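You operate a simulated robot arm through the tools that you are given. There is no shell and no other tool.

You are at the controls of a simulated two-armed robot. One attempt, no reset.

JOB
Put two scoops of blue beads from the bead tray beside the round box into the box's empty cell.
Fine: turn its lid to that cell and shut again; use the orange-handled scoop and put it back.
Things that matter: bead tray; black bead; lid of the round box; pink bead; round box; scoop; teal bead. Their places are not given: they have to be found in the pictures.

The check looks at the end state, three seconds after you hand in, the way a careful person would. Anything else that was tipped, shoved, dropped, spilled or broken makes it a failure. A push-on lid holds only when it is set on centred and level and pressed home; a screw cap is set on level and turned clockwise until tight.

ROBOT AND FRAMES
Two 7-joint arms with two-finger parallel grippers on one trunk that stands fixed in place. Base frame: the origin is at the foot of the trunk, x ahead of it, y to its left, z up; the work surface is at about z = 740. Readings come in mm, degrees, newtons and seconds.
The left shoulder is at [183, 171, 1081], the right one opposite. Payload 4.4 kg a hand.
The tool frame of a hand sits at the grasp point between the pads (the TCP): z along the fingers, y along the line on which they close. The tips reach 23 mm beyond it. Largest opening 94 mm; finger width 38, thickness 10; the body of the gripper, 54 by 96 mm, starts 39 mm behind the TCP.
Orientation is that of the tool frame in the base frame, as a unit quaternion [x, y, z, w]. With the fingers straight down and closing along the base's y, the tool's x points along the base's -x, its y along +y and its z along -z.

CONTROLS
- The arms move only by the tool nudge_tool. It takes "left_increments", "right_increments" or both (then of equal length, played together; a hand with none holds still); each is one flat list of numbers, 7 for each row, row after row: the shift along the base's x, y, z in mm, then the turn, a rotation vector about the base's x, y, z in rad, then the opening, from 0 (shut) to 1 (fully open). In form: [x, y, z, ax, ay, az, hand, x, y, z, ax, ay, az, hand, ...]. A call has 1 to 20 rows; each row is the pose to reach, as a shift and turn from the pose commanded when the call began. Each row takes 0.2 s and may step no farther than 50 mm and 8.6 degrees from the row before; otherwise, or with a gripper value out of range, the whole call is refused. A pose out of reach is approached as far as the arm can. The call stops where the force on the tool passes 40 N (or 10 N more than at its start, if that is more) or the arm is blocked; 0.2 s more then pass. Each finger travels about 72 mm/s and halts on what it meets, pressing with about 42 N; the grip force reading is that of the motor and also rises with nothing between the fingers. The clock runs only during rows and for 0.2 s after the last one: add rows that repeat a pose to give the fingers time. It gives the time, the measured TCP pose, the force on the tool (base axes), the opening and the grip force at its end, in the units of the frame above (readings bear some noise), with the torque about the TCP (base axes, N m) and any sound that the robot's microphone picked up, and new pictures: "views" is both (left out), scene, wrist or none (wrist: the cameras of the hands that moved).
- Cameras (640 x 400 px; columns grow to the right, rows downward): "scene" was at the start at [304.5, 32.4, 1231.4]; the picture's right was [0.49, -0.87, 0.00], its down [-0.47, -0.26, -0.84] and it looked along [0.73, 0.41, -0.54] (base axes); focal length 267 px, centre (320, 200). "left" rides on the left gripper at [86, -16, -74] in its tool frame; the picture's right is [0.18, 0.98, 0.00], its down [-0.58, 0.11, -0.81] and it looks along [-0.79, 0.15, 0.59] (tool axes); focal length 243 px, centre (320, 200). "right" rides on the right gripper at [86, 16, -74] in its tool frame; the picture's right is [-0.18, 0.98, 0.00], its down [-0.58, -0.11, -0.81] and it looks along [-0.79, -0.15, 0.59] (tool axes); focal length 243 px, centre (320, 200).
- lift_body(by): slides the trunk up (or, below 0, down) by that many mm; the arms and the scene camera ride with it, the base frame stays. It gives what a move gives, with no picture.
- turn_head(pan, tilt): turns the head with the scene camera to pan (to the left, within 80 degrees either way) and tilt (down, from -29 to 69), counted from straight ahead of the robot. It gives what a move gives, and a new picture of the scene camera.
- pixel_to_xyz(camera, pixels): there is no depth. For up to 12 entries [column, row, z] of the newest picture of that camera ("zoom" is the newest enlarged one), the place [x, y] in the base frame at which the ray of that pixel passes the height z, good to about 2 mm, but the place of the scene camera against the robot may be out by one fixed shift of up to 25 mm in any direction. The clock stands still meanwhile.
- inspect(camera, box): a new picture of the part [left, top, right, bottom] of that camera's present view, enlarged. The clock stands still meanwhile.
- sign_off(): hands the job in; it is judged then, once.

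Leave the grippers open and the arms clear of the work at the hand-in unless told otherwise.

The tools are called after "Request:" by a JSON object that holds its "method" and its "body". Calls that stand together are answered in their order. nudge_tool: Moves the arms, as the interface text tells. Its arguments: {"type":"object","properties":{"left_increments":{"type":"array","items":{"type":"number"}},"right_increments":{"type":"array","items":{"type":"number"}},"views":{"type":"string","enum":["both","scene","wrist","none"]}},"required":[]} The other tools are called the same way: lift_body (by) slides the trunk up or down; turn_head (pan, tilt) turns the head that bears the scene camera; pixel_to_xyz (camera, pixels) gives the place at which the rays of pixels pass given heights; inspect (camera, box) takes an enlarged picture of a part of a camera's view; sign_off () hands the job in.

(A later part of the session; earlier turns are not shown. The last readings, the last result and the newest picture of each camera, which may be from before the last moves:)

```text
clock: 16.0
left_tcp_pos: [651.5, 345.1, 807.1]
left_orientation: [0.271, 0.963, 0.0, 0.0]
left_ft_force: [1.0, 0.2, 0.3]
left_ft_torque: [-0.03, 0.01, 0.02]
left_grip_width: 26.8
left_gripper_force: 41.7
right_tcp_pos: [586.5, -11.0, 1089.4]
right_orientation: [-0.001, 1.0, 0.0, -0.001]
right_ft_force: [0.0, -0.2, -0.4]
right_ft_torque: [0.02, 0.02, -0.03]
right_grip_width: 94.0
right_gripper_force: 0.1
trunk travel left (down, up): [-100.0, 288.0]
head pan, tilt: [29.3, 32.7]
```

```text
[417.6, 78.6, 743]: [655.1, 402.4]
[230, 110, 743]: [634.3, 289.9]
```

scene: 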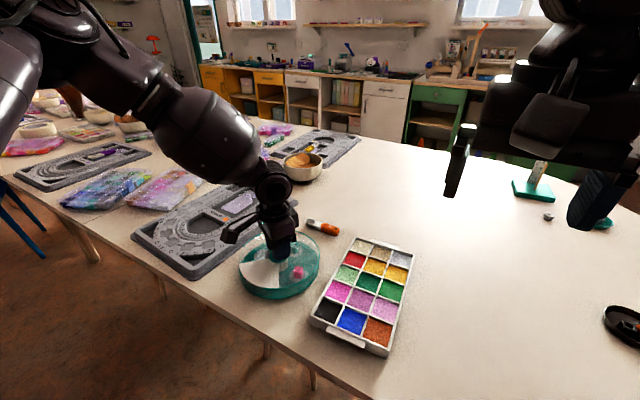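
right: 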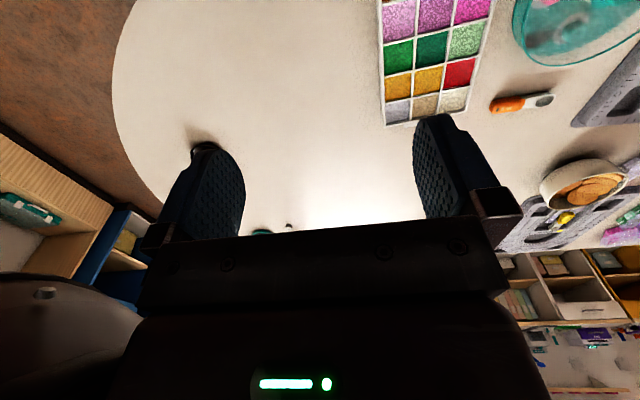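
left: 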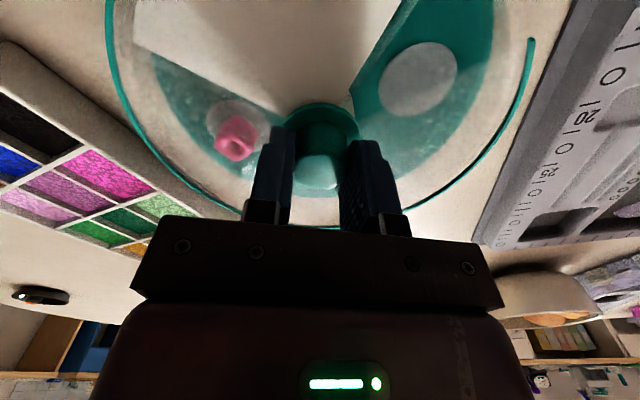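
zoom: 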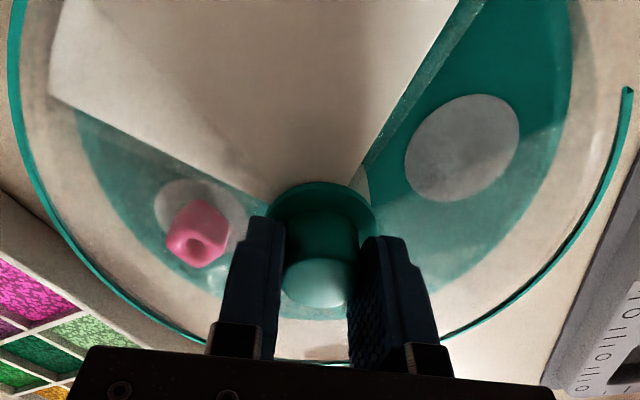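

The base is now within about 5° of its original orientation, with the lid about 27° relative to it. I'll turn back 5° more, then press down on the knob and read the force.

Request:
{"method": "nudge_tool", "body": {"left_increments": [-0.7, 0, 0, 0, 0, 0.09, 0.15, -0.7, 0, -1, 0, 0, 0.09, 0.15, -0.7, 0, -2, 0, 0, 0.09, 0.15, -0.7, 0, -3, 0, 0, 0.09, 0.15, -0.7, 0, -3, 0, 0, 0.09, 0.15], "views": "wrist"}}

```text
clock: 17.2
left_tcp_pos: [651.1, 344.2, 805.6]
left_orientation: [0.228, 0.974, 0.001, 0.002]
left_ft_force: [0.5, 0.6, 11.5]
left_ft_torque: [0.53, 1.05, 0.0]
left_grip_width: 26.7
left_gripper_force: 42.1
right_tcp_pos: [585.0, -10.4, 1092.3]
right_orientation: [0.0, 1.0, 0.0, 0.001]
right_ft_force: [0.4, -0.1, -0.9]
right_ft_torque: [-0.01, 0.02, -0.03]
right_grip_width: 94.2
right_gripper_force: 0.0
trunk travel left (down, up): [-100.0, 288.0]
head pan, tilt: [29.3, 32.7]
```

left: 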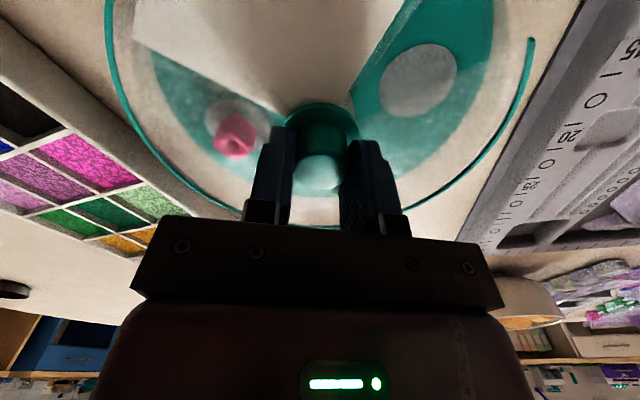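

Pressing gives about 11.5 N. I'll press a bit harder and turn clockwise 0.35 rad, then check the base.

Request:
{"method": "nudge_tool", "body": {"left_increments": [0, 0, -2, 0, 0, 0, 0.15, 0, 0, -2, 0, 0, -0.1, 0.15, 0, 0, -2, 0, 0, -0.2, 0.15, 0, 0, -2, 0, 0, -0.3, 0.15, 0, 0, -2, 0, 0, -0.4, 0.15]}}

Request:
{"method": "inspect", "body": {"camera": "left", "box": [100, 0, 540, 230]}}

```text
clock: 18.4
left_tcp_pos: [650.0, 342.0, 805.4]
left_orientation: [0.417, 0.909, 0.001, 0.004]
left_ft_force: [7.6, 10.0, 38.2]
left_ft_torque: [0.19, -0.28, 0.01]
left_grip_width: 26.8
left_gripper_force: 42.0
right_tcp_pos: [584.4, -9.8, 1091.7]
right_orientation: [0.0, 1.0, 0.0, 0.001]
right_ft_force: [-0.2, 0.1, -0.3]
right_ft_torque: [-0.01, 0.05, -0.02]
right_grip_width: 93.9
right_gripper_force: 0.1
trunk travel left (down, up): [-100.0, 288.0]
head pan, tilt: [29.3, 32.7]
```

scene: 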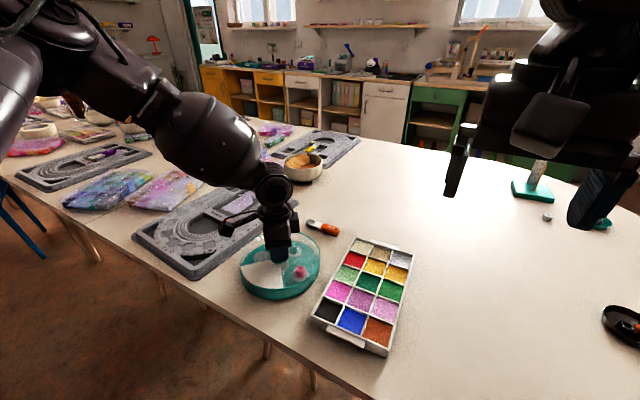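
left: 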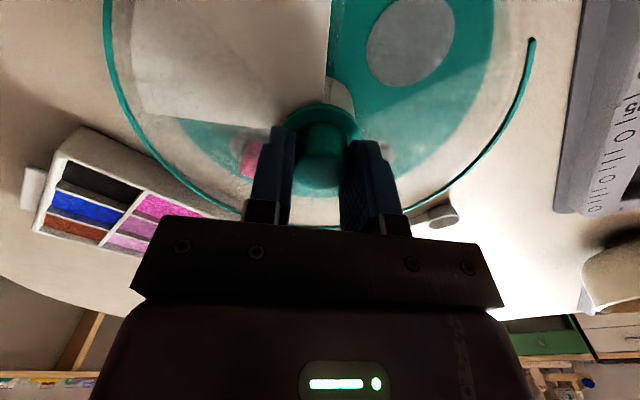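

```text
1.45 times, centred on (320, 115) of left
```

zoom: 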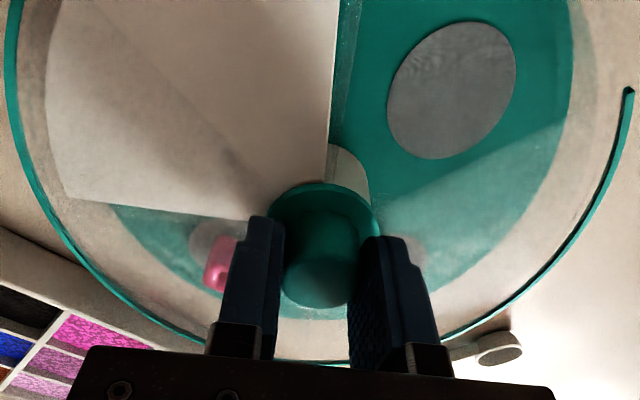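

Pressing works: the lid now turns relative to the base. The force rose to 38 N, so I'll ease off, recentre and check the base angle.

Request:
{"method": "pixel_to_xyz", "body": {"camera": "left", "pixels": [[410.7, 39.4, 743]]}}

Request:
{"method": "nudge_tool", "body": {"left_increments": [0.4, 1, 1, 0, 0, 0, 0.15, 0.8, 2, 1.5, 0, 0, 0, 0.15, 0.8, 2, 1.5, 0, 0, 0, 0.15], "views": "none"}}

```text
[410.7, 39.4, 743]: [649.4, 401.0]
```

```text
clock: 19.2
left_tcp_pos: [650.7, 343.1, 805.2]
left_orientation: [0.417, 0.909, -0.001, 0.002]
left_ft_force: [8.1, -8.7, 28.6]
left_ft_torque: [-0.52, -0.99, 0.01]
left_grip_width: 26.8
left_gripper_force: 42.2
right_tcp_pos: [585.4, -11.6, 1089.5]
right_orientation: [0.001, 1.0, 0.001, 0.001]
right_ft_force: [-0.6, 0.3, 0.0]
right_ft_torque: [-0.01, 0.0, 0.01]
right_grip_width: 93.9
right_gripper_force: 0.1
trunk travel left (down, up): [-100.0, 288.0]
head pan, tilt: [29.3, 32.7]
```

The base is at its original yaw and the empty disc is at (649,401). I'll trim the lateral load and continue turning clockwise under pressure.

Request:
{"method": "nudge_tool", "body": {"left_increments": [1, -1, 1, 0, 0, 0, 0.15, 1, -1, 1, 0, 0, -0.1, 0.15, 1, -1, 1, 0, 0, -0.2, 0.15, 1, -1, 1, 0, 0, -0.3, 0.15, 1, -1, 1, 0, 0, -0.35, 0.15], "views": "wrist"}}

```text
clock: 20.4
left_tcp_pos: [651.0, 344.0, 804.2]
left_orientation: [0.569, 0.822, 0.001, -0.001]
left_ft_force: [-7.2, -16.2, 14.3]
left_ft_torque: [-0.31, 0.16, 0.02]
left_grip_width: 26.8
left_gripper_force: 42.2
right_tcp_pos: [585.7, -10.8, 1089.3]
right_orientation: [0.001, 1.0, 0.001, 0.001]
right_ft_force: [-1.1, -0.2, 0.4]
right_ft_torque: [0.03, -0.02, 0.0]
right_grip_width: 94.1
right_gripper_force: 0.1
trunk travel left (down, up): [-100.0, 288.0]
head pan, tilt: [29.3, 32.7]
```

left: 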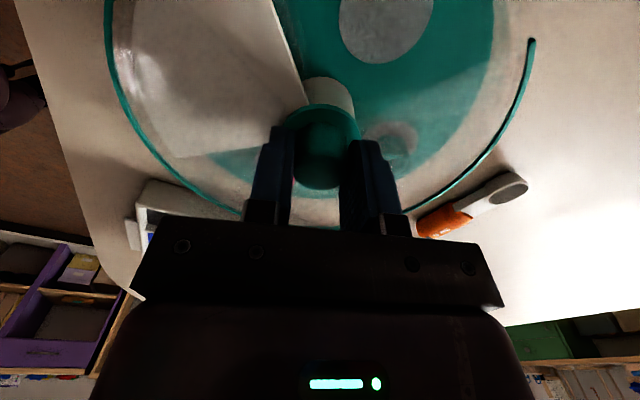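

The lid keeps turning against a still base. I'll trim the side forces and turn the last ~0.36 rad.

Request:
{"method": "nudge_tool", "body": {"left_increments": [-0.7, -1.3, -1, 0, 0, 0, 0.15, -0.7, -1.3, -1, 0, 0, -0.1, 0.15, -0.7, -1.3, -1, 0, 0, -0.2, 0.15, -0.7, -1.3, -1, 0, 0, -0.3, 0.15, -0.7, -1.3, -1, 0, 0, -0.36, 0.15]}}

Request:
{"method": "inspect", "body": {"camera": "left", "box": [100, 0, 540, 230]}}

Request:
{"method": "inspect", "body": {"camera": "scene", "box": [230, 210, 330, 300]}}

```text
clock: 21.6
left_tcp_pos: [650.5, 344.3, 805.4]
left_orientation: [0.707, 0.707, 0.001, 0.0]
left_ft_force: [-9.1, 1.2, 20.3]
left_ft_torque: [0.54, 0.26, -0.02]
left_grip_width: 27.1
left_gripper_force: 42.0
right_tcp_pos: [584.0, -10.9, 1090.9]
right_orientation: [-0.001, 1.0, 0.0, 0.001]
right_ft_force: [0.4, -0.8, -0.2]
right_ft_torque: [-0.01, 0.01, 0.01]
right_grip_width: 93.9
right_gripper_force: 0.0
trunk travel left (down, up): [-100.0, 288.0]
head pan, tilt: [29.3, 32.7]
```

scene: 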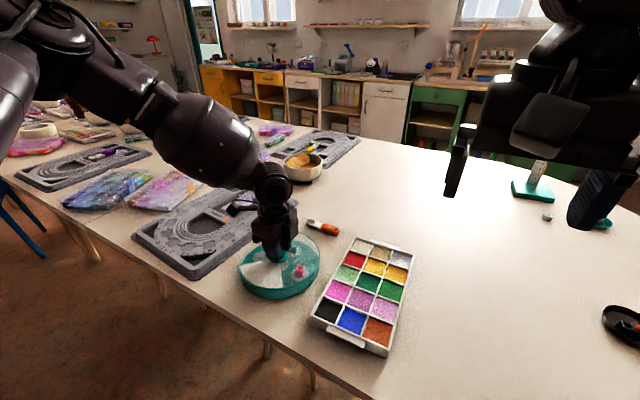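
left: 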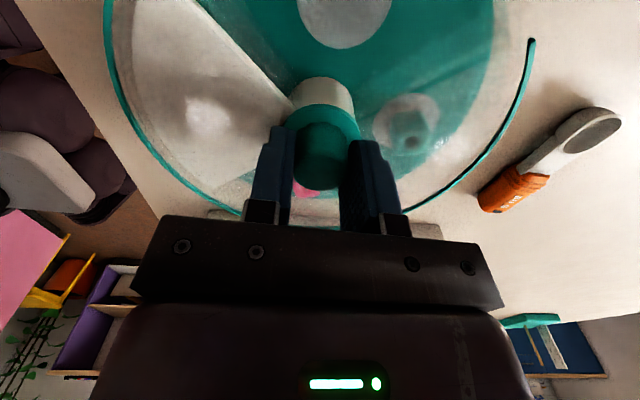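

```text
1.45 times, centred on (320, 115) of left
```

zoom: 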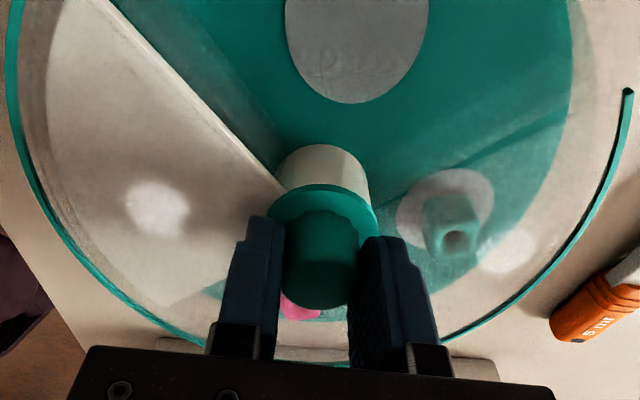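

```text
4.44 times, centred on (280, 255) of scene
```

zoom: 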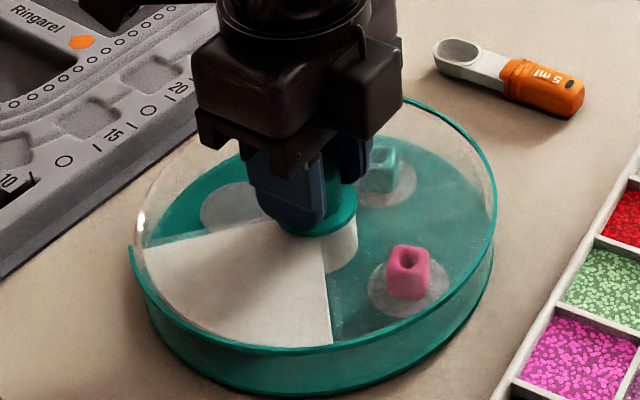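

The opening now sits over the empty +y cell and the base is back as it was. I'll relieve the pressure, open the fingers and rise.

Request:
{"method": "nudge_tool", "body": {"left_increments": [-0.5, 0, 1.5, 0, 0, 0, 0.15, -0.5, 0, 3, 0, 0, 0, 0.15, -0.5, 0, 3, 0, 0, 0, 0.4, -0.5, 0, 3, 0, 0, 0, 0.6, -0.5, 0, 3, 0, 0, 0, 0.6, -0.5, 0, 40, 0, 0, 0, 0.7, -0.5, 0, 80, 0, 0, 0, 0.8, -0.5, 0, 80, 0, 0, 0, 0.8]}}

Request:
{"method": "inspect", "body": {"camera": "scene", "box": [230, 210, 330, 300]}}

Request:
{"method": "inspect", "body": {"camera": "left", "box": [150, 0, 490, 210]}}

```text
clock: 23.4
left_tcp_pos: [651.8, 343.6, 884.8]
left_orientation: [0.707, 0.707, -0.001, -0.001]
left_ft_force: [0.1, 0.7, -0.5]
left_ft_torque: [-0.01, -0.03, 0.01]
left_grip_width: 74.9
left_gripper_force: 0.0
right_tcp_pos: [587.5, -9.1, 1088.7]
right_orientation: [0.0, 1.0, 0.001, -0.001]
right_ft_force: [-0.4, -0.6, -0.5]
right_ft_torque: [-0.01, 0.01, -0.01]
right_grip_width: 94.2
right_gripper_force: 0.0
trunk travel left (down, up): [-100.0, 288.0]
head pan, tilt: [29.3, 32.7]
```

scene: 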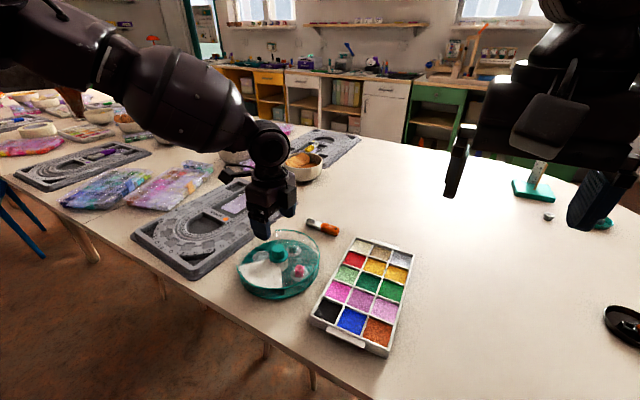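
left: 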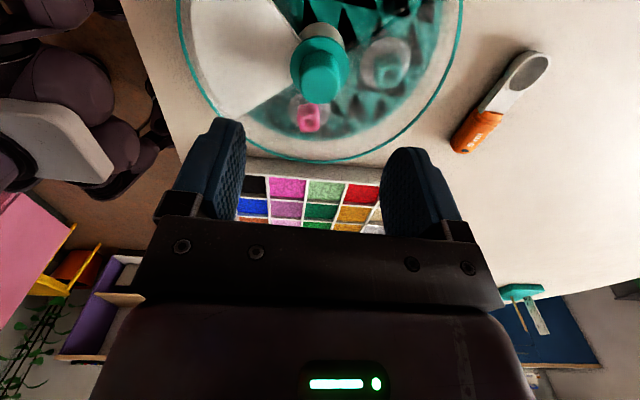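

```text
4.44 times, centred on (280, 255) of scene
```

zoom: 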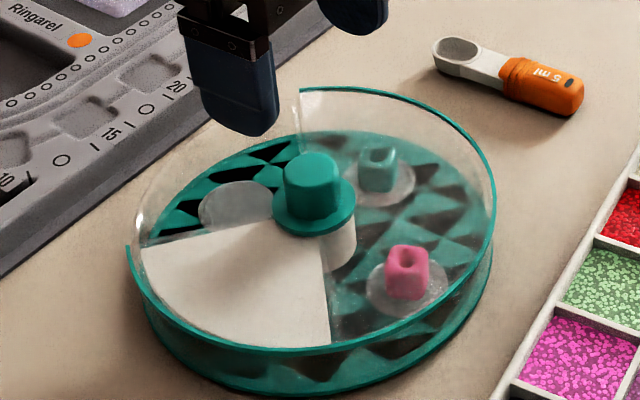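

```text
1.88 times, centred on (320, 105) of left
```

zoom: 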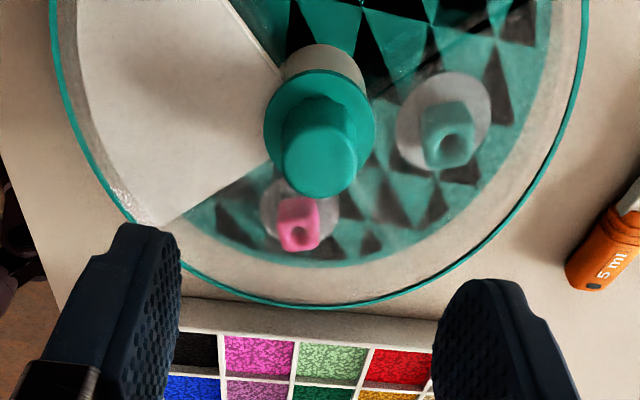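

The lid opening now frames the bare disc of the empty cell. Next comes the scoop: I'll bring the hand above the handle at (822,296), closing along x, and tilt it so the fingers lean toward the bowl.

Request:
{"method": "nudge_tool", "body": {"left_increments": [30, -5, 10, 0, 0, 0, 0.8, 70, -15, 10, 0, 0, 0, 0.8, 110, -25, 0, 0.1, 0, 0, 0.7, 150, -40, -10, 0.22, 0, 0, 0.6, 171, -48, -20, 0.34, 0, 0, 0.55, 171, -48, -30, 0.47, 0, 0, 0.55, 171, -48, -40, 0.6, 0, 0, 0.55, 171, -48, -40, 0.6, 0, 0, 0.55]}}

Request:
{"method": "inspect", "body": {"camera": "left", "box": [200, 0, 440, 230]}}

Request:
{"method": "inspect", "body": {"camera": "scene", "box": [260, 150, 400, 260]}}

```text
clock: 25.2
left_tcp_pos: [733.5, 361.8, 865.3]
left_orientation: [0.678, 0.679, 0.198, -0.2]
left_ft_force: [-0.8, 0.9, -0.4]
left_ft_torque: [0.01, -0.01, -0.02]
left_grip_width: 51.6
left_gripper_force: 0.1
left hand out of reach, approached as far as the arm can: row 4, 5, 6, 7, 8
right_tcp_pos: [587.5, -9.3, 1087.3]
right_orientation: [-0.001, 1.0, -0.001, -0.002]
right_ft_force: [-0.3, 0.2, -1.1]
right_ft_torque: [-0.02, 0.0, 0.04]
right_grip_width: 94.1
right_gripper_force: 0.0
trunk travel left (down, up): [-100.0, 288.0]
head pan, tilt: [29.3, 32.7]
```

scene: 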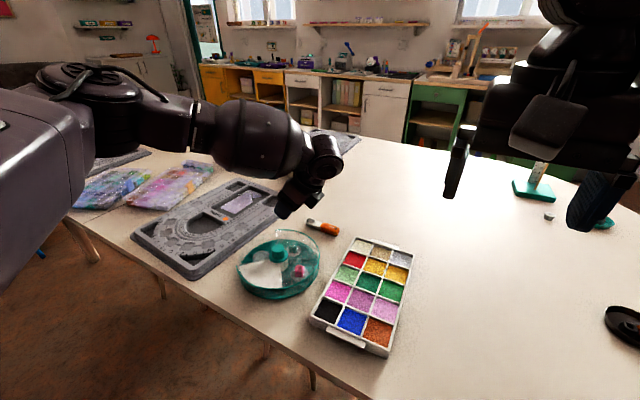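
left: 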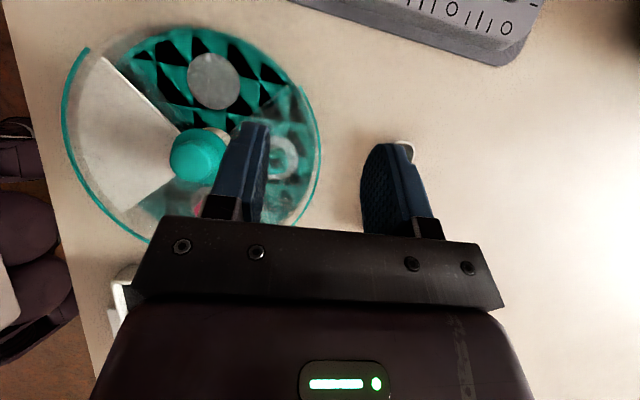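

```text
1.74 times, centred on (320, 115) of left
```

zoom: 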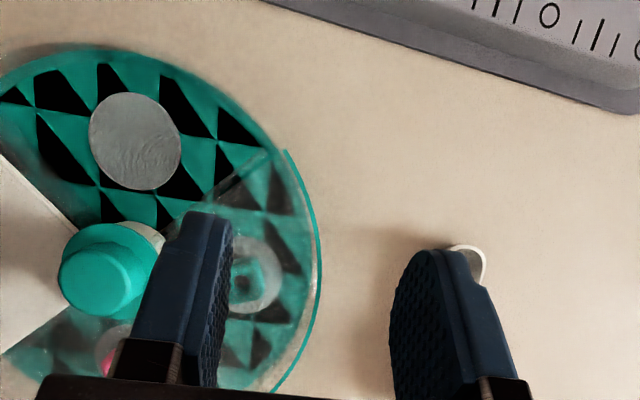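

```text
3.64 times, centred on (330, 205) of scene
```

zoom: 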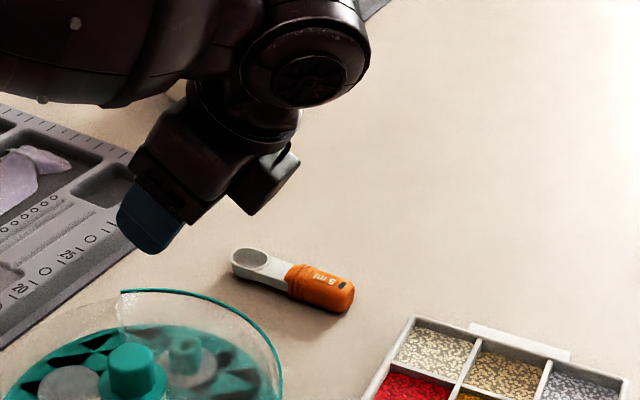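

That tilt at the scoop's distance is out of reach for this arm posture. I'll go back to vertical fingers and see whether the straight-down grasp at the scoop can be reached.

Request:
{"method": "nudge_tool", "body": {"left_increments": [0, -10, 5, -0.14, 0, 0, 0.55, 0, -25, 5, -0.28, 0, 0, 0.55, 30, -40, 5, -0.42, 0, 0, 0.55, 60, -55, 5, -0.57, 0, 0, 0.55, 89, -64, 0, -0.57, 0, 0, 0.55, 89, -64, 0, -0.57, 0, 0, 0.55]}}

```text
clock: 26.6
left_tcp_pos: [780.6, 334.4, 890.7]
left_orientation: [0.706, 0.708, 0.011, -0.01]
left_ft_force: [-0.5, 0.2, 0.1]
left_ft_torque: [0.0, 0.03, -0.01]
left_grip_width: 51.5
left_gripper_force: 0.0
left hand out of reach, approached as far as the arm can: row 3, 4, 5, 6
right_tcp_pos: [586.1, -11.3, 1089.5]
right_orientation: [0.0, 1.0, 0.0, 0.001]
right_ft_force: [-0.7, -0.9, 0.2]
right_ft_torque: [-0.01, 0.03, -0.02]
right_grip_width: 93.9
right_gripper_force: 0.0
trunk travel left (down, up): [-100.0, 288.0]
head pan, tilt: [29.3, 32.7]
```

scene: 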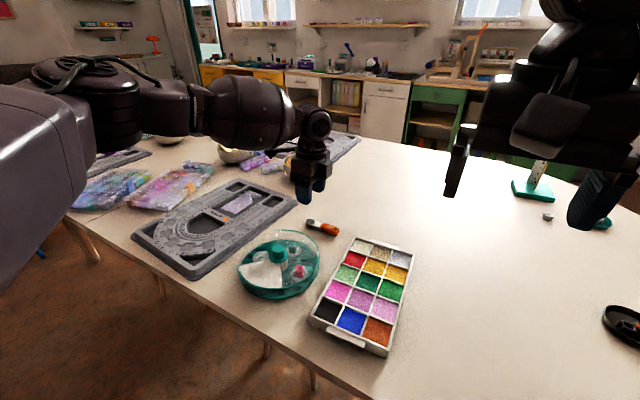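
left: 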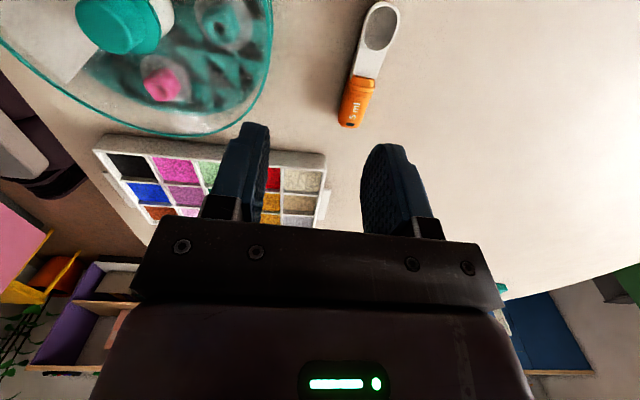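

The arm runs into a posture limit here with the elbow swung out. I'll return to yaw 0, move over the scoop, then turn the wrist in place so the arm finds a different posture.

Request:
{"method": "nudge_tool", "body": {"left_increments": [-10, 0, 10, 0, 0, 0.14, 0.55, -20, 0, 10, 0, 0, 0.28, 0.55, -20, 0, 10, 0, 0, 0.42, 0.55, -20, 0, 10, 0, 0, 0.56, 0.55, -20, 0, 10, 0, 0, 0.7, 0.55, -20, 0, 10, 0, 0, 0.84, 0.55, -20, 0, 10, 0, 0, 0.98, 0.55, -20, 0, 10, 0, 0, 1.12, 0.55, -20, 0, 10, 0, 0, 1.26, 0.55, -20, 0, 10, 0, 0, 1.4, 0.55, -20, 0, 10, 0, 0, 1.57, 0.55, -20, 0, 10, 0, 0, 1.57, 0.55], "views": "none"}}

```text
refused: row 11 steps farther than a row can; nothing moved
```

Request:
{"method": "nudge_tool", "body": {"left_increments": [-10, 0, 10, 0, 0, 0.14, 0.55, -20, 0, 10, 0, 0, 0.28, 0.55, -20, 0, 10, 0, 0, 0.42, 0.55, -20, 0, 10, 0, 0, 0.56, 0.55, -20, 0, 10, 0, 0, 0.7, 0.55, -20, 0, 10, 0, 0, 0.84, 0.55, -20, 0, 10, 0, 0, 0.98, 0.55, -20, 0, 10, 0, 0, 1.12, 0.55, -20, 0, 10, 0, 0, 1.26, 0.55, -20, 0, 10, 0, 0, 1.4, 0.55, -20, 0, 10, 0, 0, 1.54, 0.55, 0, -10, 0, 0, 0, 1.57, 0.55, 42, -36, -20, 0, 0, 1.57, 0.55, 42, -36, -20, 0, 0, 1.57, 0.55], "views": "scene"}}

```text
refused: row 13 steps farther than a row can; nothing moved
```

Request:
{"method": "nudge_tool", "body": {"left_increments": [-10, 0, 10, 0, 0, 0.14, 0.55, -20, 0, 10, 0, 0, 0.28, 0.55, -20, 0, 10, 0, 0, 0.42, 0.55, -20, 0, 10, 0, 0, 0.56, 0.55, -20, 0, 10, 0, 0, 0.7, 0.55, -20, 0, 10, 0, 0, 0.84, 0.55, -20, 0, 10, 0, 0, 0.98, 0.55, -20, 0, 10, 0, 0, 1.12, 0.55, -20, 0, 10, 0, 0, 1.26, 0.55, -20, 0, 10, 0, 0, 1.4, 0.55, -20, 0, 10, 0, 0, 1.54, 0.55, 0, -10, 0, 0, 0, 1.57, 0.55, 30, -25, -10, 0, 0, 1.57, 0.55, 42, -36, -20, 0, 0, 1.57, 0.55, 42, -36, -20, 0, 0, 1.57, 0.55], "views": "scene"}}

```text
clock: 29.8
left_tcp_pos: [776.7, 330.6, 892.3]
left_orientation: [0.0, 1.0, 0.0, -0.015]
left_ft_force: [0.0, 0.2, -0.1]
left_ft_torque: [0.01, 0.0, 0.0]
left_grip_width: 51.8
left_gripper_force: 0.1
left hand out of reach, approached as far as the arm can: row 12, 13, 14, 15
right_tcp_pos: [586.6, -9.9, 1090.2]
right_orientation: [0.001, 1.0, 0.0, 0.0]
right_ft_force: [0.1, 0.4, 0.1]
right_ft_torque: [-0.02, -0.05, -0.03]
right_grip_width: 94.0
right_gripper_force: 0.1
trunk travel left (down, up): [-100.0, 288.0]
head pan, tilt: [29.3, 32.7]
```

scene: 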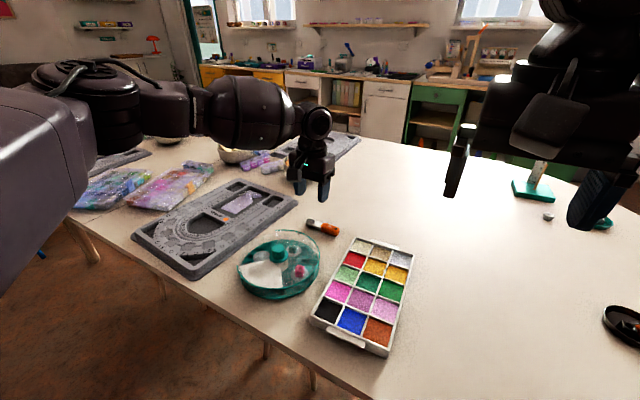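

Even yaw 0 stalls here, so this looks like a wrist-bend limit from holding the hand high over the table. Raising the trunk should let the forearm slope down; I'll raise it 120 mm.

Request:
{"method": "lift_body", "body": {"by": 120}}

Request:
{"method": "nudge_tool", "body": {"left_increments": [0, -10, -30, 0, 0, 0, 0.55, 10, -20, -60, 0, 0, 0, 0.55, 30, -30, -90, 0, 0, 0, 0.55, 46, -33, -120, 0, 0, 0, 0.55, 46, -33, -150, 0, 0, 0, 0.55, 46, -33, -150, 0, 0, 0, 0.55]}}

```text
clock: 31.3
left_tcp_pos: [714.9, 330.5, 1254.5]
left_orientation: [0.0, 0.985, 0.0, 0.175]
left_ft_force: [0.6, 0.8, -0.4]
left_ft_torque: [-0.02, 0.03, 0.0]
left_grip_width: 51.8
left_gripper_force: 0.1
right_tcp_pos: [588.1, -8.9, 1207.1]
right_orientation: [0.0, 1.0, 0.001, -0.001]
right_ft_force: [0.3, 0.1, -0.7]
right_ft_torque: [-0.01, 0.01, -0.03]
right_grip_width: 93.7
right_gripper_force: 0.0
trunk travel left (down, up): [-220.0, 168.0]
head pan, tilt: [29.3, 32.7]
```

```text
clock: 32.7
left_tcp_pos: [704.2, 322.8, 1121.6]
left_orientation: [0.0, 0.984, 0.0, 0.177]
left_ft_force: [0.2, -0.5, 0.4]
left_ft_torque: [-0.03, 0.03, 0.0]
left_grip_width: 51.5
left_gripper_force: 0.1
left hand out of reach, approached as far as the arm can: row 2, 3, 4, 5, 6
right_tcp_pos: [585.8, -9.9, 1209.8]
right_orientation: [-0.001, 1.0, 0.0, 0.0]
right_ft_force: [-0.6, -1.1, 0.9]
right_ft_torque: [-0.02, 0.01, -0.02]
right_grip_width: 93.8
right_gripper_force: 0.1
trunk travel left (down, up): [-220.0, 168.0]
head pan, tilt: [29.3, 32.7]
```

scene: 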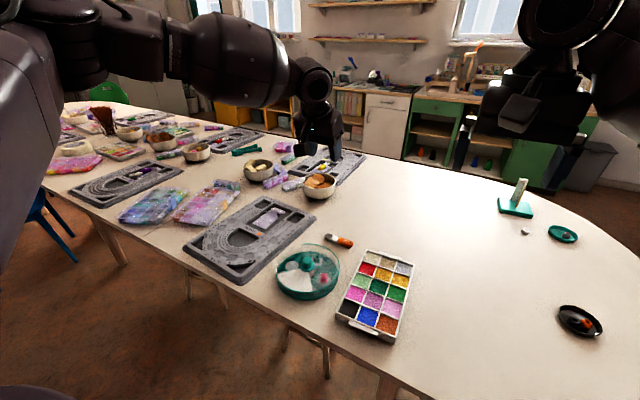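
left: 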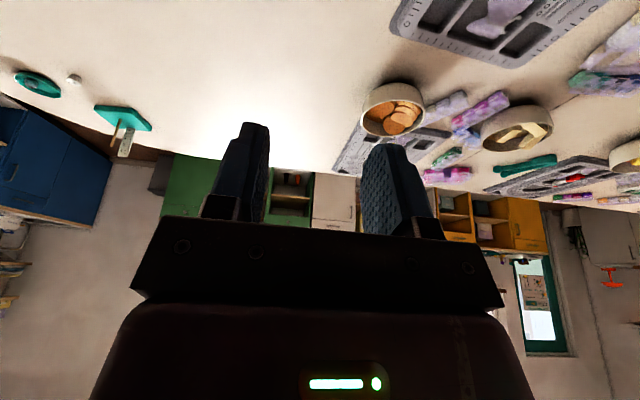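

The arm changed posture during the lift: the hand is now high and pitched forward 20°. I'll straighten it and bring it down gradually toward the scoop.

Request:
{"method": "nudge_tool", "body": {"left_increments": [0, 0, -40, 0, 0.09, 0, 0.55, 0, 0, -80, 0, 0.18, 0, 0.55, 0, 0, -120, 0, 0.27, 0, 0.55, 0, 0, -160, 0, 0.356, 0, 0.55, 0, 0, -190, 0, 0.356, 0, 0.55, 0, 0, -190, 0, 0.356, 0, 0.55], "views": "scene"}}

```text
clock: 34.1
left_tcp_pos: [615.4, 364.0, 997.1]
left_orientation: [0.0, 1.0, 0.0, 0.001]
left_ft_force: [0.9, -0.1, -0.4]
left_ft_torque: [0.03, 0.01, 0.03]
left_grip_width: 51.7
left_gripper_force: 0.1
left hand out of reach, approached as far as the arm can: row 1, 2, 3, 4, 5, 6
right_tcp_pos: [585.8, -10.4, 1209.8]
right_orientation: [0.0, 1.0, 0.001, 0.0]
right_ft_force: [-0.7, 0.6, 0.2]
right_ft_torque: [-0.01, 0.03, -0.01]
right_grip_width: 94.4
right_gripper_force: 0.0
trunk travel left (down, up): [-220.0, 168.0]
head pan, tilt: [29.3, 32.7]
```

scene: 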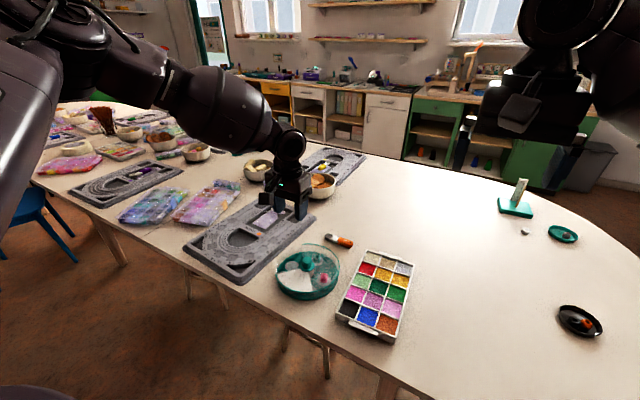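

Good, the forearm slopes down now. I'll move over the scoop at a lower height.

Request:
{"method": "nudge_tool", "body": {"left_increments": [20, -10, -40, 0, 0, 0, 0.55, 40, -20, -80, 0, 0, 0, 0.55, 80, -30, -100, 0, 0, 0, 0.55, 120, -40, -110, 0, 0, 0, 0.55, 160, -50, -120, 0, 0, 0, 0.55, 206, -66, -130, 0, 0, 0, 0.55, 206, -66, -130, 0, 0, 0, 0.55], "views": "scene"}}

```text
clock: 35.7
left_tcp_pos: [613.9, 374.3, 991.1]
left_orientation: [0.001, 1.0, 0.0, 0.0]
left_ft_force: [-1.4, 0.5, 0.7]
left_ft_torque: [0.03, 0.03, 0.0]
left_grip_width: 51.8
left_gripper_force: 0.1
left hand out of reach, approached as far as the arm can: row 1, 2, 3, 4, 5, 6, 7
right_tcp_pos: [585.0, -10.7, 1208.9]
right_orientation: [0.0, 1.0, 0.0, 0.0]
right_ft_force: [0.6, -0.2, -0.1]
right_ft_torque: [0.03, 0.01, 0.02]
right_grip_width: 94.0
right_gripper_force: 0.0
trunk travel left (down, up): [-220.0, 168.0]
head pan, tilt: [29.3, 32.7]
```

scene: 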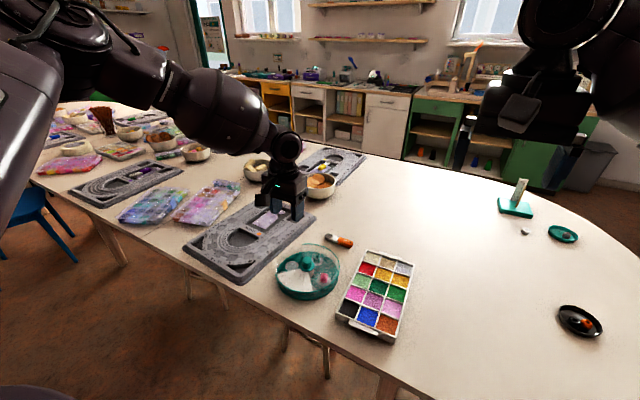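

The arm is stuck at a posture limit. I'll retreat toward its starting pose to free the joints, then come down again.

Request:
{"method": "nudge_tool", "body": {"left_increments": [-30, 0, 30, 0, 0, 0, 0.55, -60, 0, 60, 0, 0, 0, 0.55, -90, 0, 95, 0, 0, 0, 0.55, -110, 0, 130, 0, 0, 0, 0.55, -130, 0, 160, 0, 0, 0, 0.55, -130, 0, 160, 0, 0, 0, 0.55], "views": "scene"}}

```text
clock: 37.1
left_tcp_pos: [488.9, 374.5, 1154.8]
left_orientation: [0.0, 1.0, 0.0, -0.001]
left_ft_force: [-0.5, -0.5, -0.4]
left_ft_torque: [0.0, 0.01, 0.0]
left_grip_width: 51.8
left_gripper_force: 0.1
right_tcp_pos: [586.9, -9.8, 1208.9]
right_orientation: [-0.001, 1.0, -0.001, -0.001]
right_ft_force: [-0.5, 0.4, -0.3]
right_ft_torque: [0.0, 0.05, 0.0]
right_grip_width: 93.8
right_gripper_force: 0.1
trunk travel left (down, up): [-220.0, 168.0]
head pan, tilt: [29.3, 32.7]
```

scene: 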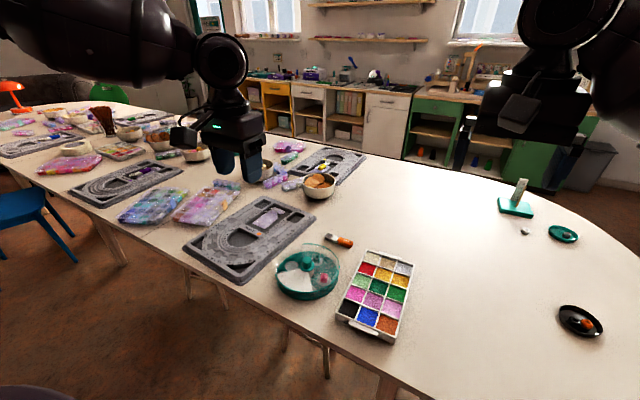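

It's free again. I'll come down and forward in a gentler line.

Request:
{"method": "nudge_tool", "body": {"left_increments": [20, -5, -45, 0, 0, 0, 0.55, 40, -10, -90, 0, 0, 0, 0.55, 60, -15, -130, 0, 0, 0, 0.55, 85, -20, -170, 0, 0, 0, 0.55, 120, -20, -200, 0, 0, 0, 0.55, 160, -20, -225, 0, 0, 0, 0.55, 160, -20, -225, 0, 0, 0, 0.55], "views": "scene"}}

```text
clock: 38.7
left_tcp_pos: [599.8, 374.2, 972.1]
left_orientation: [0.0, 1.0, 0.0, 0.0]
left_ft_force: [-0.1, -0.5, 0.6]
left_ft_torque: [0.01, -0.01, 0.02]
left_grip_width: 51.6
left_gripper_force: 0.0
left hand out of reach, approached as far as the arm can: row 5, 6, 7
right_tcp_pos: [586.3, -10.6, 1210.0]
right_orientation: [0.0, 1.0, 0.0, 0.0]
right_ft_force: [-0.3, -0.5, 0.1]
right_ft_torque: [0.03, -0.02, 0.0]
right_grip_width: 93.9
right_gripper_force: 0.0
trunk travel left (down, up): [-220.0, 168.0]
head pan, tilt: [29.3, 32.7]
```

scene: 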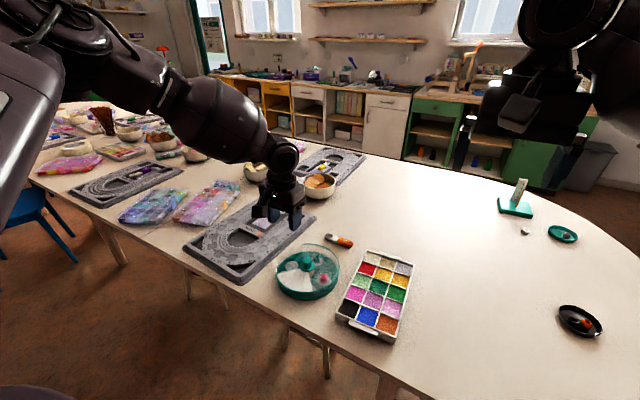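

This posture is worse. I'll retreat to the starting pose, lower the trunk back to its original height, and approach the scoop fresh and low.

Request:
{"method": "nudge_tool", "body": {"left_increments": [-30, 0, 40, 0, 0, 0, 0.55, -60, 0, 80, 0, 0, 0, 0.55, -90, 0, 120, 0, 0, 0, 0.55, -115, 0, 160, 0, 0, 0, 0.55, -115, 0, 180, 0, 0, 0, 0.55, -115, 0, 180, 0, 0, 0, 0.55], "views": "none"}}

Request:
{"method": "lift_body", "body": {"by": -120}}

Request:
{"method": "nudge_tool", "body": {"left_increments": [40, -10, -25, 0, 0, 0, 0.55, 80, -20, -50, 0, 0, 0, 0.55, 120, -30, -75, 0, 0, 0, 0.55, 160, -40, -100, 0, 0, 0, 0.55, 160, -40, -100, 0, 0, 0, 0.55], "views": "scene"}}

```text
clock: 40.1
left_tcp_pos: [483.0, 374.2, 1154.9]
left_orientation: [0.001, 1.0, 0.0, -0.001]
left_ft_force: [0.1, 0.0, -0.4]
left_ft_torque: [0.0, 0.02, 0.01]
left_grip_width: 51.6
left_gripper_force: 0.1
right_tcp_pos: [585.8, -10.9, 1209.8]
right_orientation: [0.0, 1.0, 0.0, 0.001]
right_ft_force: [0.0, -0.3, -0.7]
right_ft_torque: [-0.03, -0.01, 0.02]
right_grip_width: 94.0
right_gripper_force: 0.1
trunk travel left (down, up): [-220.0, 168.0]
head pan, tilt: [29.3, 32.7]
```

```text
clock: 41.6
left_tcp_pos: [480.5, 374.2, 1037.6]
left_orientation: [0.0, 1.0, 0.0, 0.002]
left_ft_force: [0.3, -0.4, -0.8]
left_ft_torque: [-0.01, -0.05, 0.01]
left_grip_width: 51.7
left_gripper_force: 0.0
right_tcp_pos: [585.3, -10.1, 1091.6]
right_orientation: [-0.001, 1.0, 0.0, 0.002]
right_ft_force: [0.2, 0.4, 0.0]
right_ft_torque: [0.0, -0.01, -0.01]
right_grip_width: 93.8
right_gripper_force: 0.2
trunk travel left (down, up): [-100.0, 288.0]
head pan, tilt: [29.3, 32.7]
```

```text
clock: 42.8
left_tcp_pos: [642.2, 332.5, 934.3]
left_orientation: [0.001, 1.0, 0.0, 0.002]
left_ft_force: [0.5, -0.4, 1.3]
left_ft_torque: [0.02, 0.0, 0.0]
left_grip_width: 51.7
left_gripper_force: 0.1
right_tcp_pos: [585.2, -9.6, 1090.1]
right_orientation: [0.0, 1.0, 0.0, 0.001]
right_ft_force: [0.2, 0.2, -0.7]
right_ft_torque: [0.0, -0.03, 0.0]
right_grip_width: 94.1
right_gripper_force: 0.1
trunk travel left (down, up): [-100.0, 288.0]
head pan, tilt: [29.3, 32.7]
```

scene: 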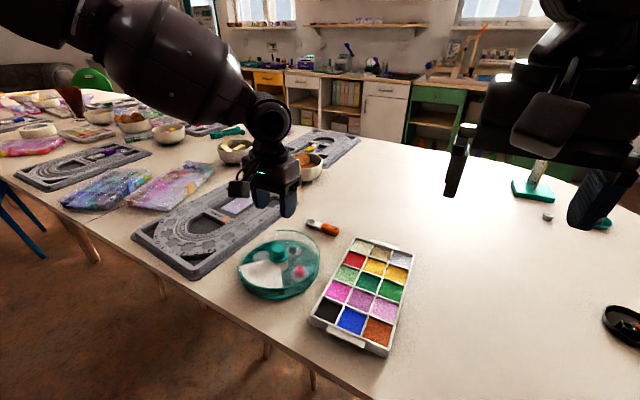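

That works. I'll continue to above the scoop at (822,298,860).

Request:
{"method": "nudge_tool", "body": {"left_increments": [40, -8, -15, 0, 0, 0, 0.55, 80, -15, -30, 0, 0, 0, 0.55, 120, -22, -45, 0, 0, 0, 0.55, 150, -29, -60, 0, 0, 0, 0.55, 180, -35, -75, 0, 0, 0, 0.55, 180, -35, -75, 0, 0, 0, 0.55], "views": "scene"}}

```text
clock: 44.2
left_tcp_pos: [773.7, 312.9, 884.7]
left_orientation: [-0.001, 1.0, 0.0, 0.0]
left_ft_force: [0.4, 0.0, 0.4]
left_ft_torque: [-0.04, 0.03, 0.02]
left_grip_width: 51.8
left_gripper_force: 0.1
left hand out of reach, approached as far as the arm can: row 4, 5, 6
right_tcp_pos: [586.7, -10.6, 1089.0]
right_orientation: [0.0, 1.0, 0.001, 0.0]
right_ft_force: [0.1, 0.2, -0.6]
right_ft_torque: [0.02, 0.0, -0.04]
right_grip_width: 94.2
right_gripper_force: 0.1
trunk travel left (down, up): [-100.0, 288.0]
head pan, tilt: [29.3, 32.7]
```

scene: 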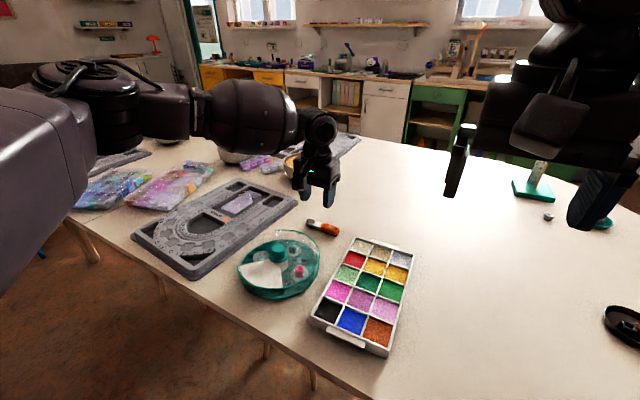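

It stops again near x≈775. I'll test whether going lower here lets the arm reach further forward.

Request:
{"method": "nudge_tool", "body": {"left_increments": [0, 0, -25, 0, 0, 0, 0.55, 5, -5, -50, 0, 0, 0, 0.55, 10, -10, -60, 0, 0, 0, 0.55, 25, -15, -65, 0, 0, 0, 0.55, 48, -15, -65, 0, 0, 0, 0.55, 48, -15, -65, 0, 0, 0, 0.55], "views": "scene"}}

```text
clock: 45.6
left_tcp_pos: [763.8, 324.2, 844.6]
left_orientation: [0.0, 1.0, -0.001, 0.0]
left_ft_force: [-0.4, 0.3, 0.1]
left_ft_torque: [-0.01, 0.02, 0.03]
left_grip_width: 51.6
left_gripper_force: 0.1
left hand out of reach, approached as far as the arm can: row 1, 2, 3, 4, 5, 6
right_tcp_pos: [586.0, -10.8, 1089.2]
right_orientation: [0.0, 1.0, 0.0, 0.0]
right_ft_force: [0.3, -0.8, -0.8]
right_ft_torque: [0.01, 0.0, -0.04]
right_grip_width: 93.9
right_gripper_force: 0.1
trunk travel left (down, up): [-100.0, 288.0]
head pan, tilt: [29.3, 32.7]
```

scene: 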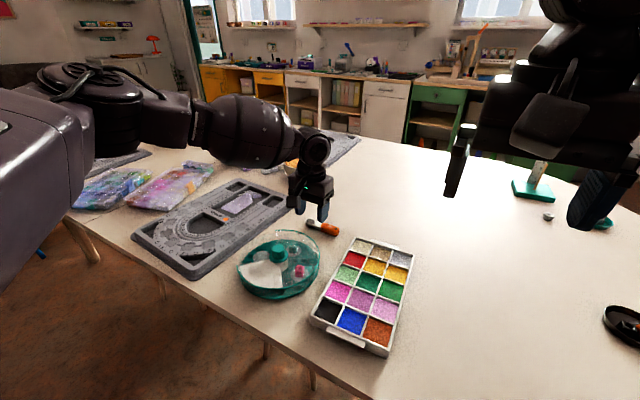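

Reach is limited in this elbow-up posture. I'll retreat close to the body and low so the elbow drops, then extend forward at low height.

Request:
{"method": "nudge_tool", "body": {"left_increments": [-40, 5, 25, 0, 0, 0, 0.55, -80, 10, 50, 0, 0, 0, 0.55, -125, 15, 60, 0, 0, 0, 0.55, -170, 20, 60, 0, 0, 0, 0.55, -215, 30, 55, 0, 0, 0, 0.55, -255, 40, 50, 0, 0, 0, 0.55, -285, 40, 30, 0, 0, 0, 0.55, -285, 30, 10, 0, 0, 0, 0.55, -285, 0, 10, 0, 0, 0, 0.55, -285, -20, 10, 0, 0, 0, 0.55, -285, -20, 10, 0, 0, 0, 0.55], "views": "scene"}}

```text
clock: 48.0
left_tcp_pos: [477.2, 306.4, 855.9]
left_orientation: [0.0, 1.0, 0.0, 0.0]
left_ft_force: [0.6, 0.0, -0.2]
left_ft_torque: [-0.03, 0.03, 0.03]
left_grip_width: 51.8
left_gripper_force: 0.0
right_tcp_pos: [586.4, -10.2, 1088.8]
right_orientation: [0.0, 1.0, 0.0, 0.0]
right_ft_force: [-0.6, -0.6, 0.1]
right_ft_torque: [0.01, 0.02, 0.03]
right_grip_width: 94.1
right_gripper_force: 0.0
trunk travel left (down, up): [-100.0, 288.0]
head pan, tilt: [29.3, 32.7]
```

scene: 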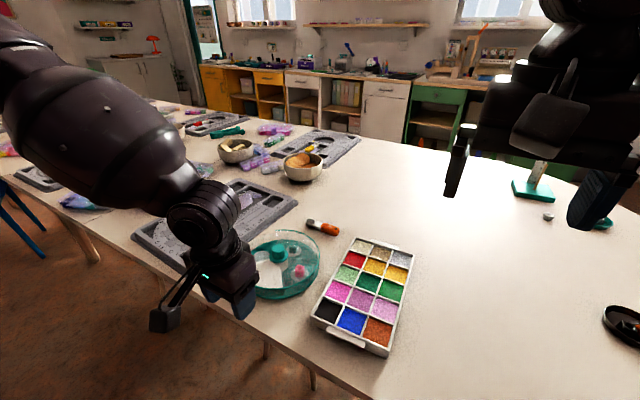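

Now I'll extend forward at about z 860, clear above the knob.

Request:
{"method": "nudge_tool", "body": {"left_increments": [45, 0, 5, 0, 0, 0, 0.55, 90, 0, 5, 0, 0, 0, 0.55, 135, 0, 5, 0, 0, 0, 0.55, 180, 0, 5, 0, 0, 0, 0.55, 225, 0, 5, 0, 0, 0, 0.55, 270, 0, 5, 0, 0, 0, 0.55, 310, -3, 0, 0, 0, 0, 0.55, 345, -8, -5, 0, 0, 0, 0.55, 345, -8, -5, 0, 0, 0, 0.55], "views": "scene"}}

```text
clock: 50.0
left_tcp_pos: [769.8, 321.2, 865.2]
left_orientation: [-0.001, 1.0, 0.0, -0.001]
left_ft_force: [-0.1, 0.2, 0.4]
left_ft_torque: [0.03, -0.01, 0.01]
left_grip_width: 51.7
left_gripper_force: 0.1
left hand out of reach, approached as far as the arm can: row 7, 8, 9
right_tcp_pos: [586.0, -10.5, 1089.0]
right_orientation: [0.0, 1.0, 0.0, 0.0]
right_ft_force: [0.3, -1.2, -0.4]
right_ft_torque: [-0.01, 0.03, 0.0]
right_grip_width: 94.0
right_gripper_force: 0.2
trunk travel left (down, up): [-100.0, 288.0]
head pan, tilt: [29.3, 32.7]
```

scene: 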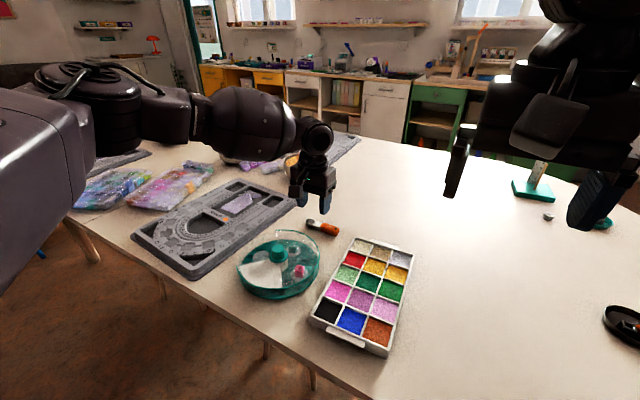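

The same limit appears near x≈770. As an experiment I'll see whether the arm can reach further out toward +y at this height, to find which joint limits it.

Request:
{"method": "nudge_tool", "body": {"left_increments": [0, 30, 10, 0, 0, 0, 0.55, 20, 60, 20, 0, 0, 0, 0.55, 40, 90, 20, 0, 0, 0, 0.55, 70, 90, 20, 0, 0, 0, 0.55, 100, 90, 20, 0, 0, 0, 0.55, 100, 90, 20, 0, 0, 0, 0.55], "views": "scene"}}

```text
clock: 51.4
left_tcp_pos: [808.0, 415.2, 897.4]
left_orientation: [0.0, 1.0, 0.0, 0.0]
left_ft_force: [-0.1, 0.2, -0.1]
left_ft_torque: [-0.02, 0.0, 0.01]
left_grip_width: 51.7
left_gripper_force: 0.0
left hand out of reach, approached as far as the arm can: row 3, 4, 5, 6
right_tcp_pos: [587.0, -10.2, 1090.4]
right_orientation: [0.0, 1.0, 0.0, -0.001]
right_ft_force: [0.1, 1.1, 0.1]
right_ft_torque: [0.0, -0.01, 0.0]
right_grip_width: 93.9
right_gripper_force: 0.1
trunk travel left (down, up): [-100.0, 288.0]
head pan, tilt: [29.3, 32.7]
```

scene: 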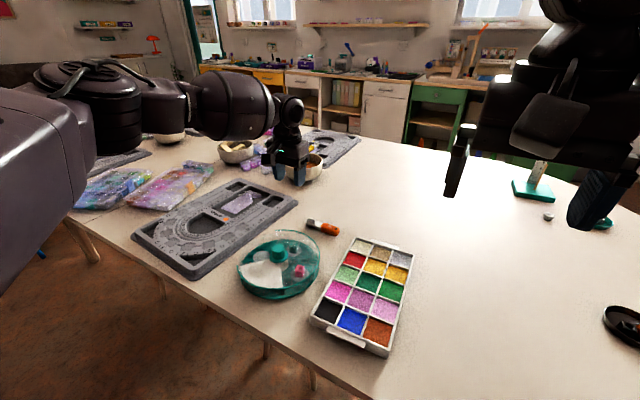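

The elbow stays at one spot while the hand swings around it, so the shoulder posture is blocked. I'll retreat to mid-range and turn the wrist the other way (counter-clockwise), which may force the elbow to come in.

Request:
{"method": "nudge_tool", "body": {"left_increments": [-40, -20, 0, 0, 0, 0, 0.55, -80, -40, 0, 0, 0, 0, 0.55, -120, -60, 0, 0, 0, 0, 0.55, -160, -80, 10, 0, 0, 0.14, 0.55, -160, -80, 10, 0, 0, 0.28, 0.55, -160, -80, 10, 0, 0, 0.42, 0.55, -160, -80, 10, 0, 0, 0.56, 0.55, -160, -80, 10, 0, 0, 0.7, 0.55, -160, -80, 10, 0, 0, 0.84, 0.55, -160, -80, 10, 0, 0, 0.98, 0.55, -160, -80, 10, 0, 0, 1.12, 0.55, -160, -80, 10, 0, 0, 1.26, 0.55, -160, -80, 10, 0, 0, 1.4, 0.55, -160, -80, 10, 0, 0, 1.54, 0.55, -160, -80, 10, 0, 0, 1.57, 0.55], "views": "scene"}}

```text
clock: 54.6
left_tcp_pos: [647.1, 335.9, 907.7]
left_orientation: [-0.707, 0.707, -0.001, 0.0]
left_ft_force: [0.1, 0.1, 0.0]
left_ft_torque: [0.0, 0.0, 0.01]
left_grip_width: 51.8
left_gripper_force: 0.0
right_tcp_pos: [586.5, -9.5, 1089.3]
right_orientation: [0.0, 1.0, -0.001, 0.001]
right_ft_force: [0.4, -0.2, 0.1]
right_ft_torque: [0.01, -0.03, -0.01]
right_grip_width: 94.0
right_gripper_force: 0.1
trunk travel left (down, up): [-100.0, 288.0]
head pan, tilt: [29.3, 32.7]
```

scene: 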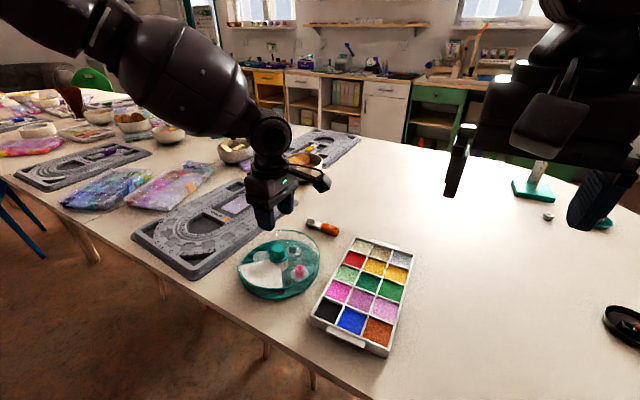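

Yaw +90 is fine. I'll turn further to see whether the elbow is driven to a new posture.

Request:
{"method": "nudge_tool", "body": {"left_increments": [0, 0, 0, 0, 0, 0.14, 0.55, 0, 0, 0, 0, 0, 0.28, 0.55, 0, 0, 0, 0, 0, 0.42, 0.55, 0, 0, 0, 0, 0, 0.56, 0.55, 0, 0, 0, 0, 0, 0.7, 0.55, 0, 0, 0, 0, 0, 0.84, 0.55, 0, 0, 0, 0, 0, 0.98, 0.55, 0, 0, 0, 0, 0, 1.12, 0.55, 0, 0, 0, 0, 0, 1.26, 0.55, 0, 0, 0, 0, 0, 1.4, 0.55, 0, 0, 0, 0, 0, 1.4, 0.55], "views": "scene"}}

```text
clock: 57.0
left_tcp_pos: [649.3, 433.7, 909.6]
left_orientation: [0.995, -0.099, 0.001, 0.023]
left_ft_force: [-0.3, -0.1, -0.3]
left_ft_torque: [0.03, -0.02, 0.03]
left_grip_width: 51.8
left_gripper_force: 0.1
left hand out of reach, approached as far as the arm can: row 7, 8, 9, 10, 11
right_tcp_pos: [586.8, -10.2, 1089.8]
right_orientation: [-0.001, 1.0, 0.0, 0.0]
right_ft_force: [-0.1, 1.0, -0.4]
right_ft_torque: [0.02, 0.0, -0.01]
right_grip_width: 93.9
right_gripper_force: 0.0
trunk travel left (down, up): [-100.0, 288.0]
head pan, tilt: [29.3, 32.7]
```

scene: 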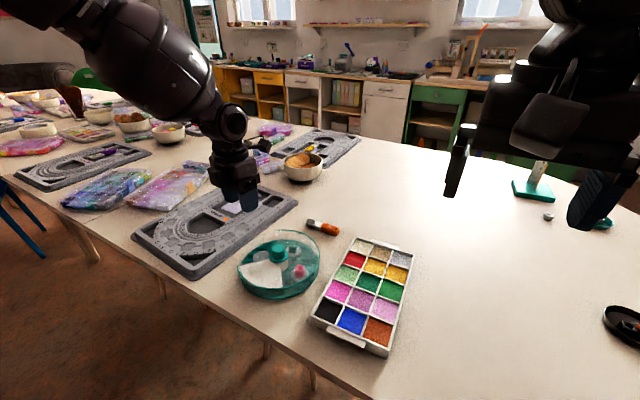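

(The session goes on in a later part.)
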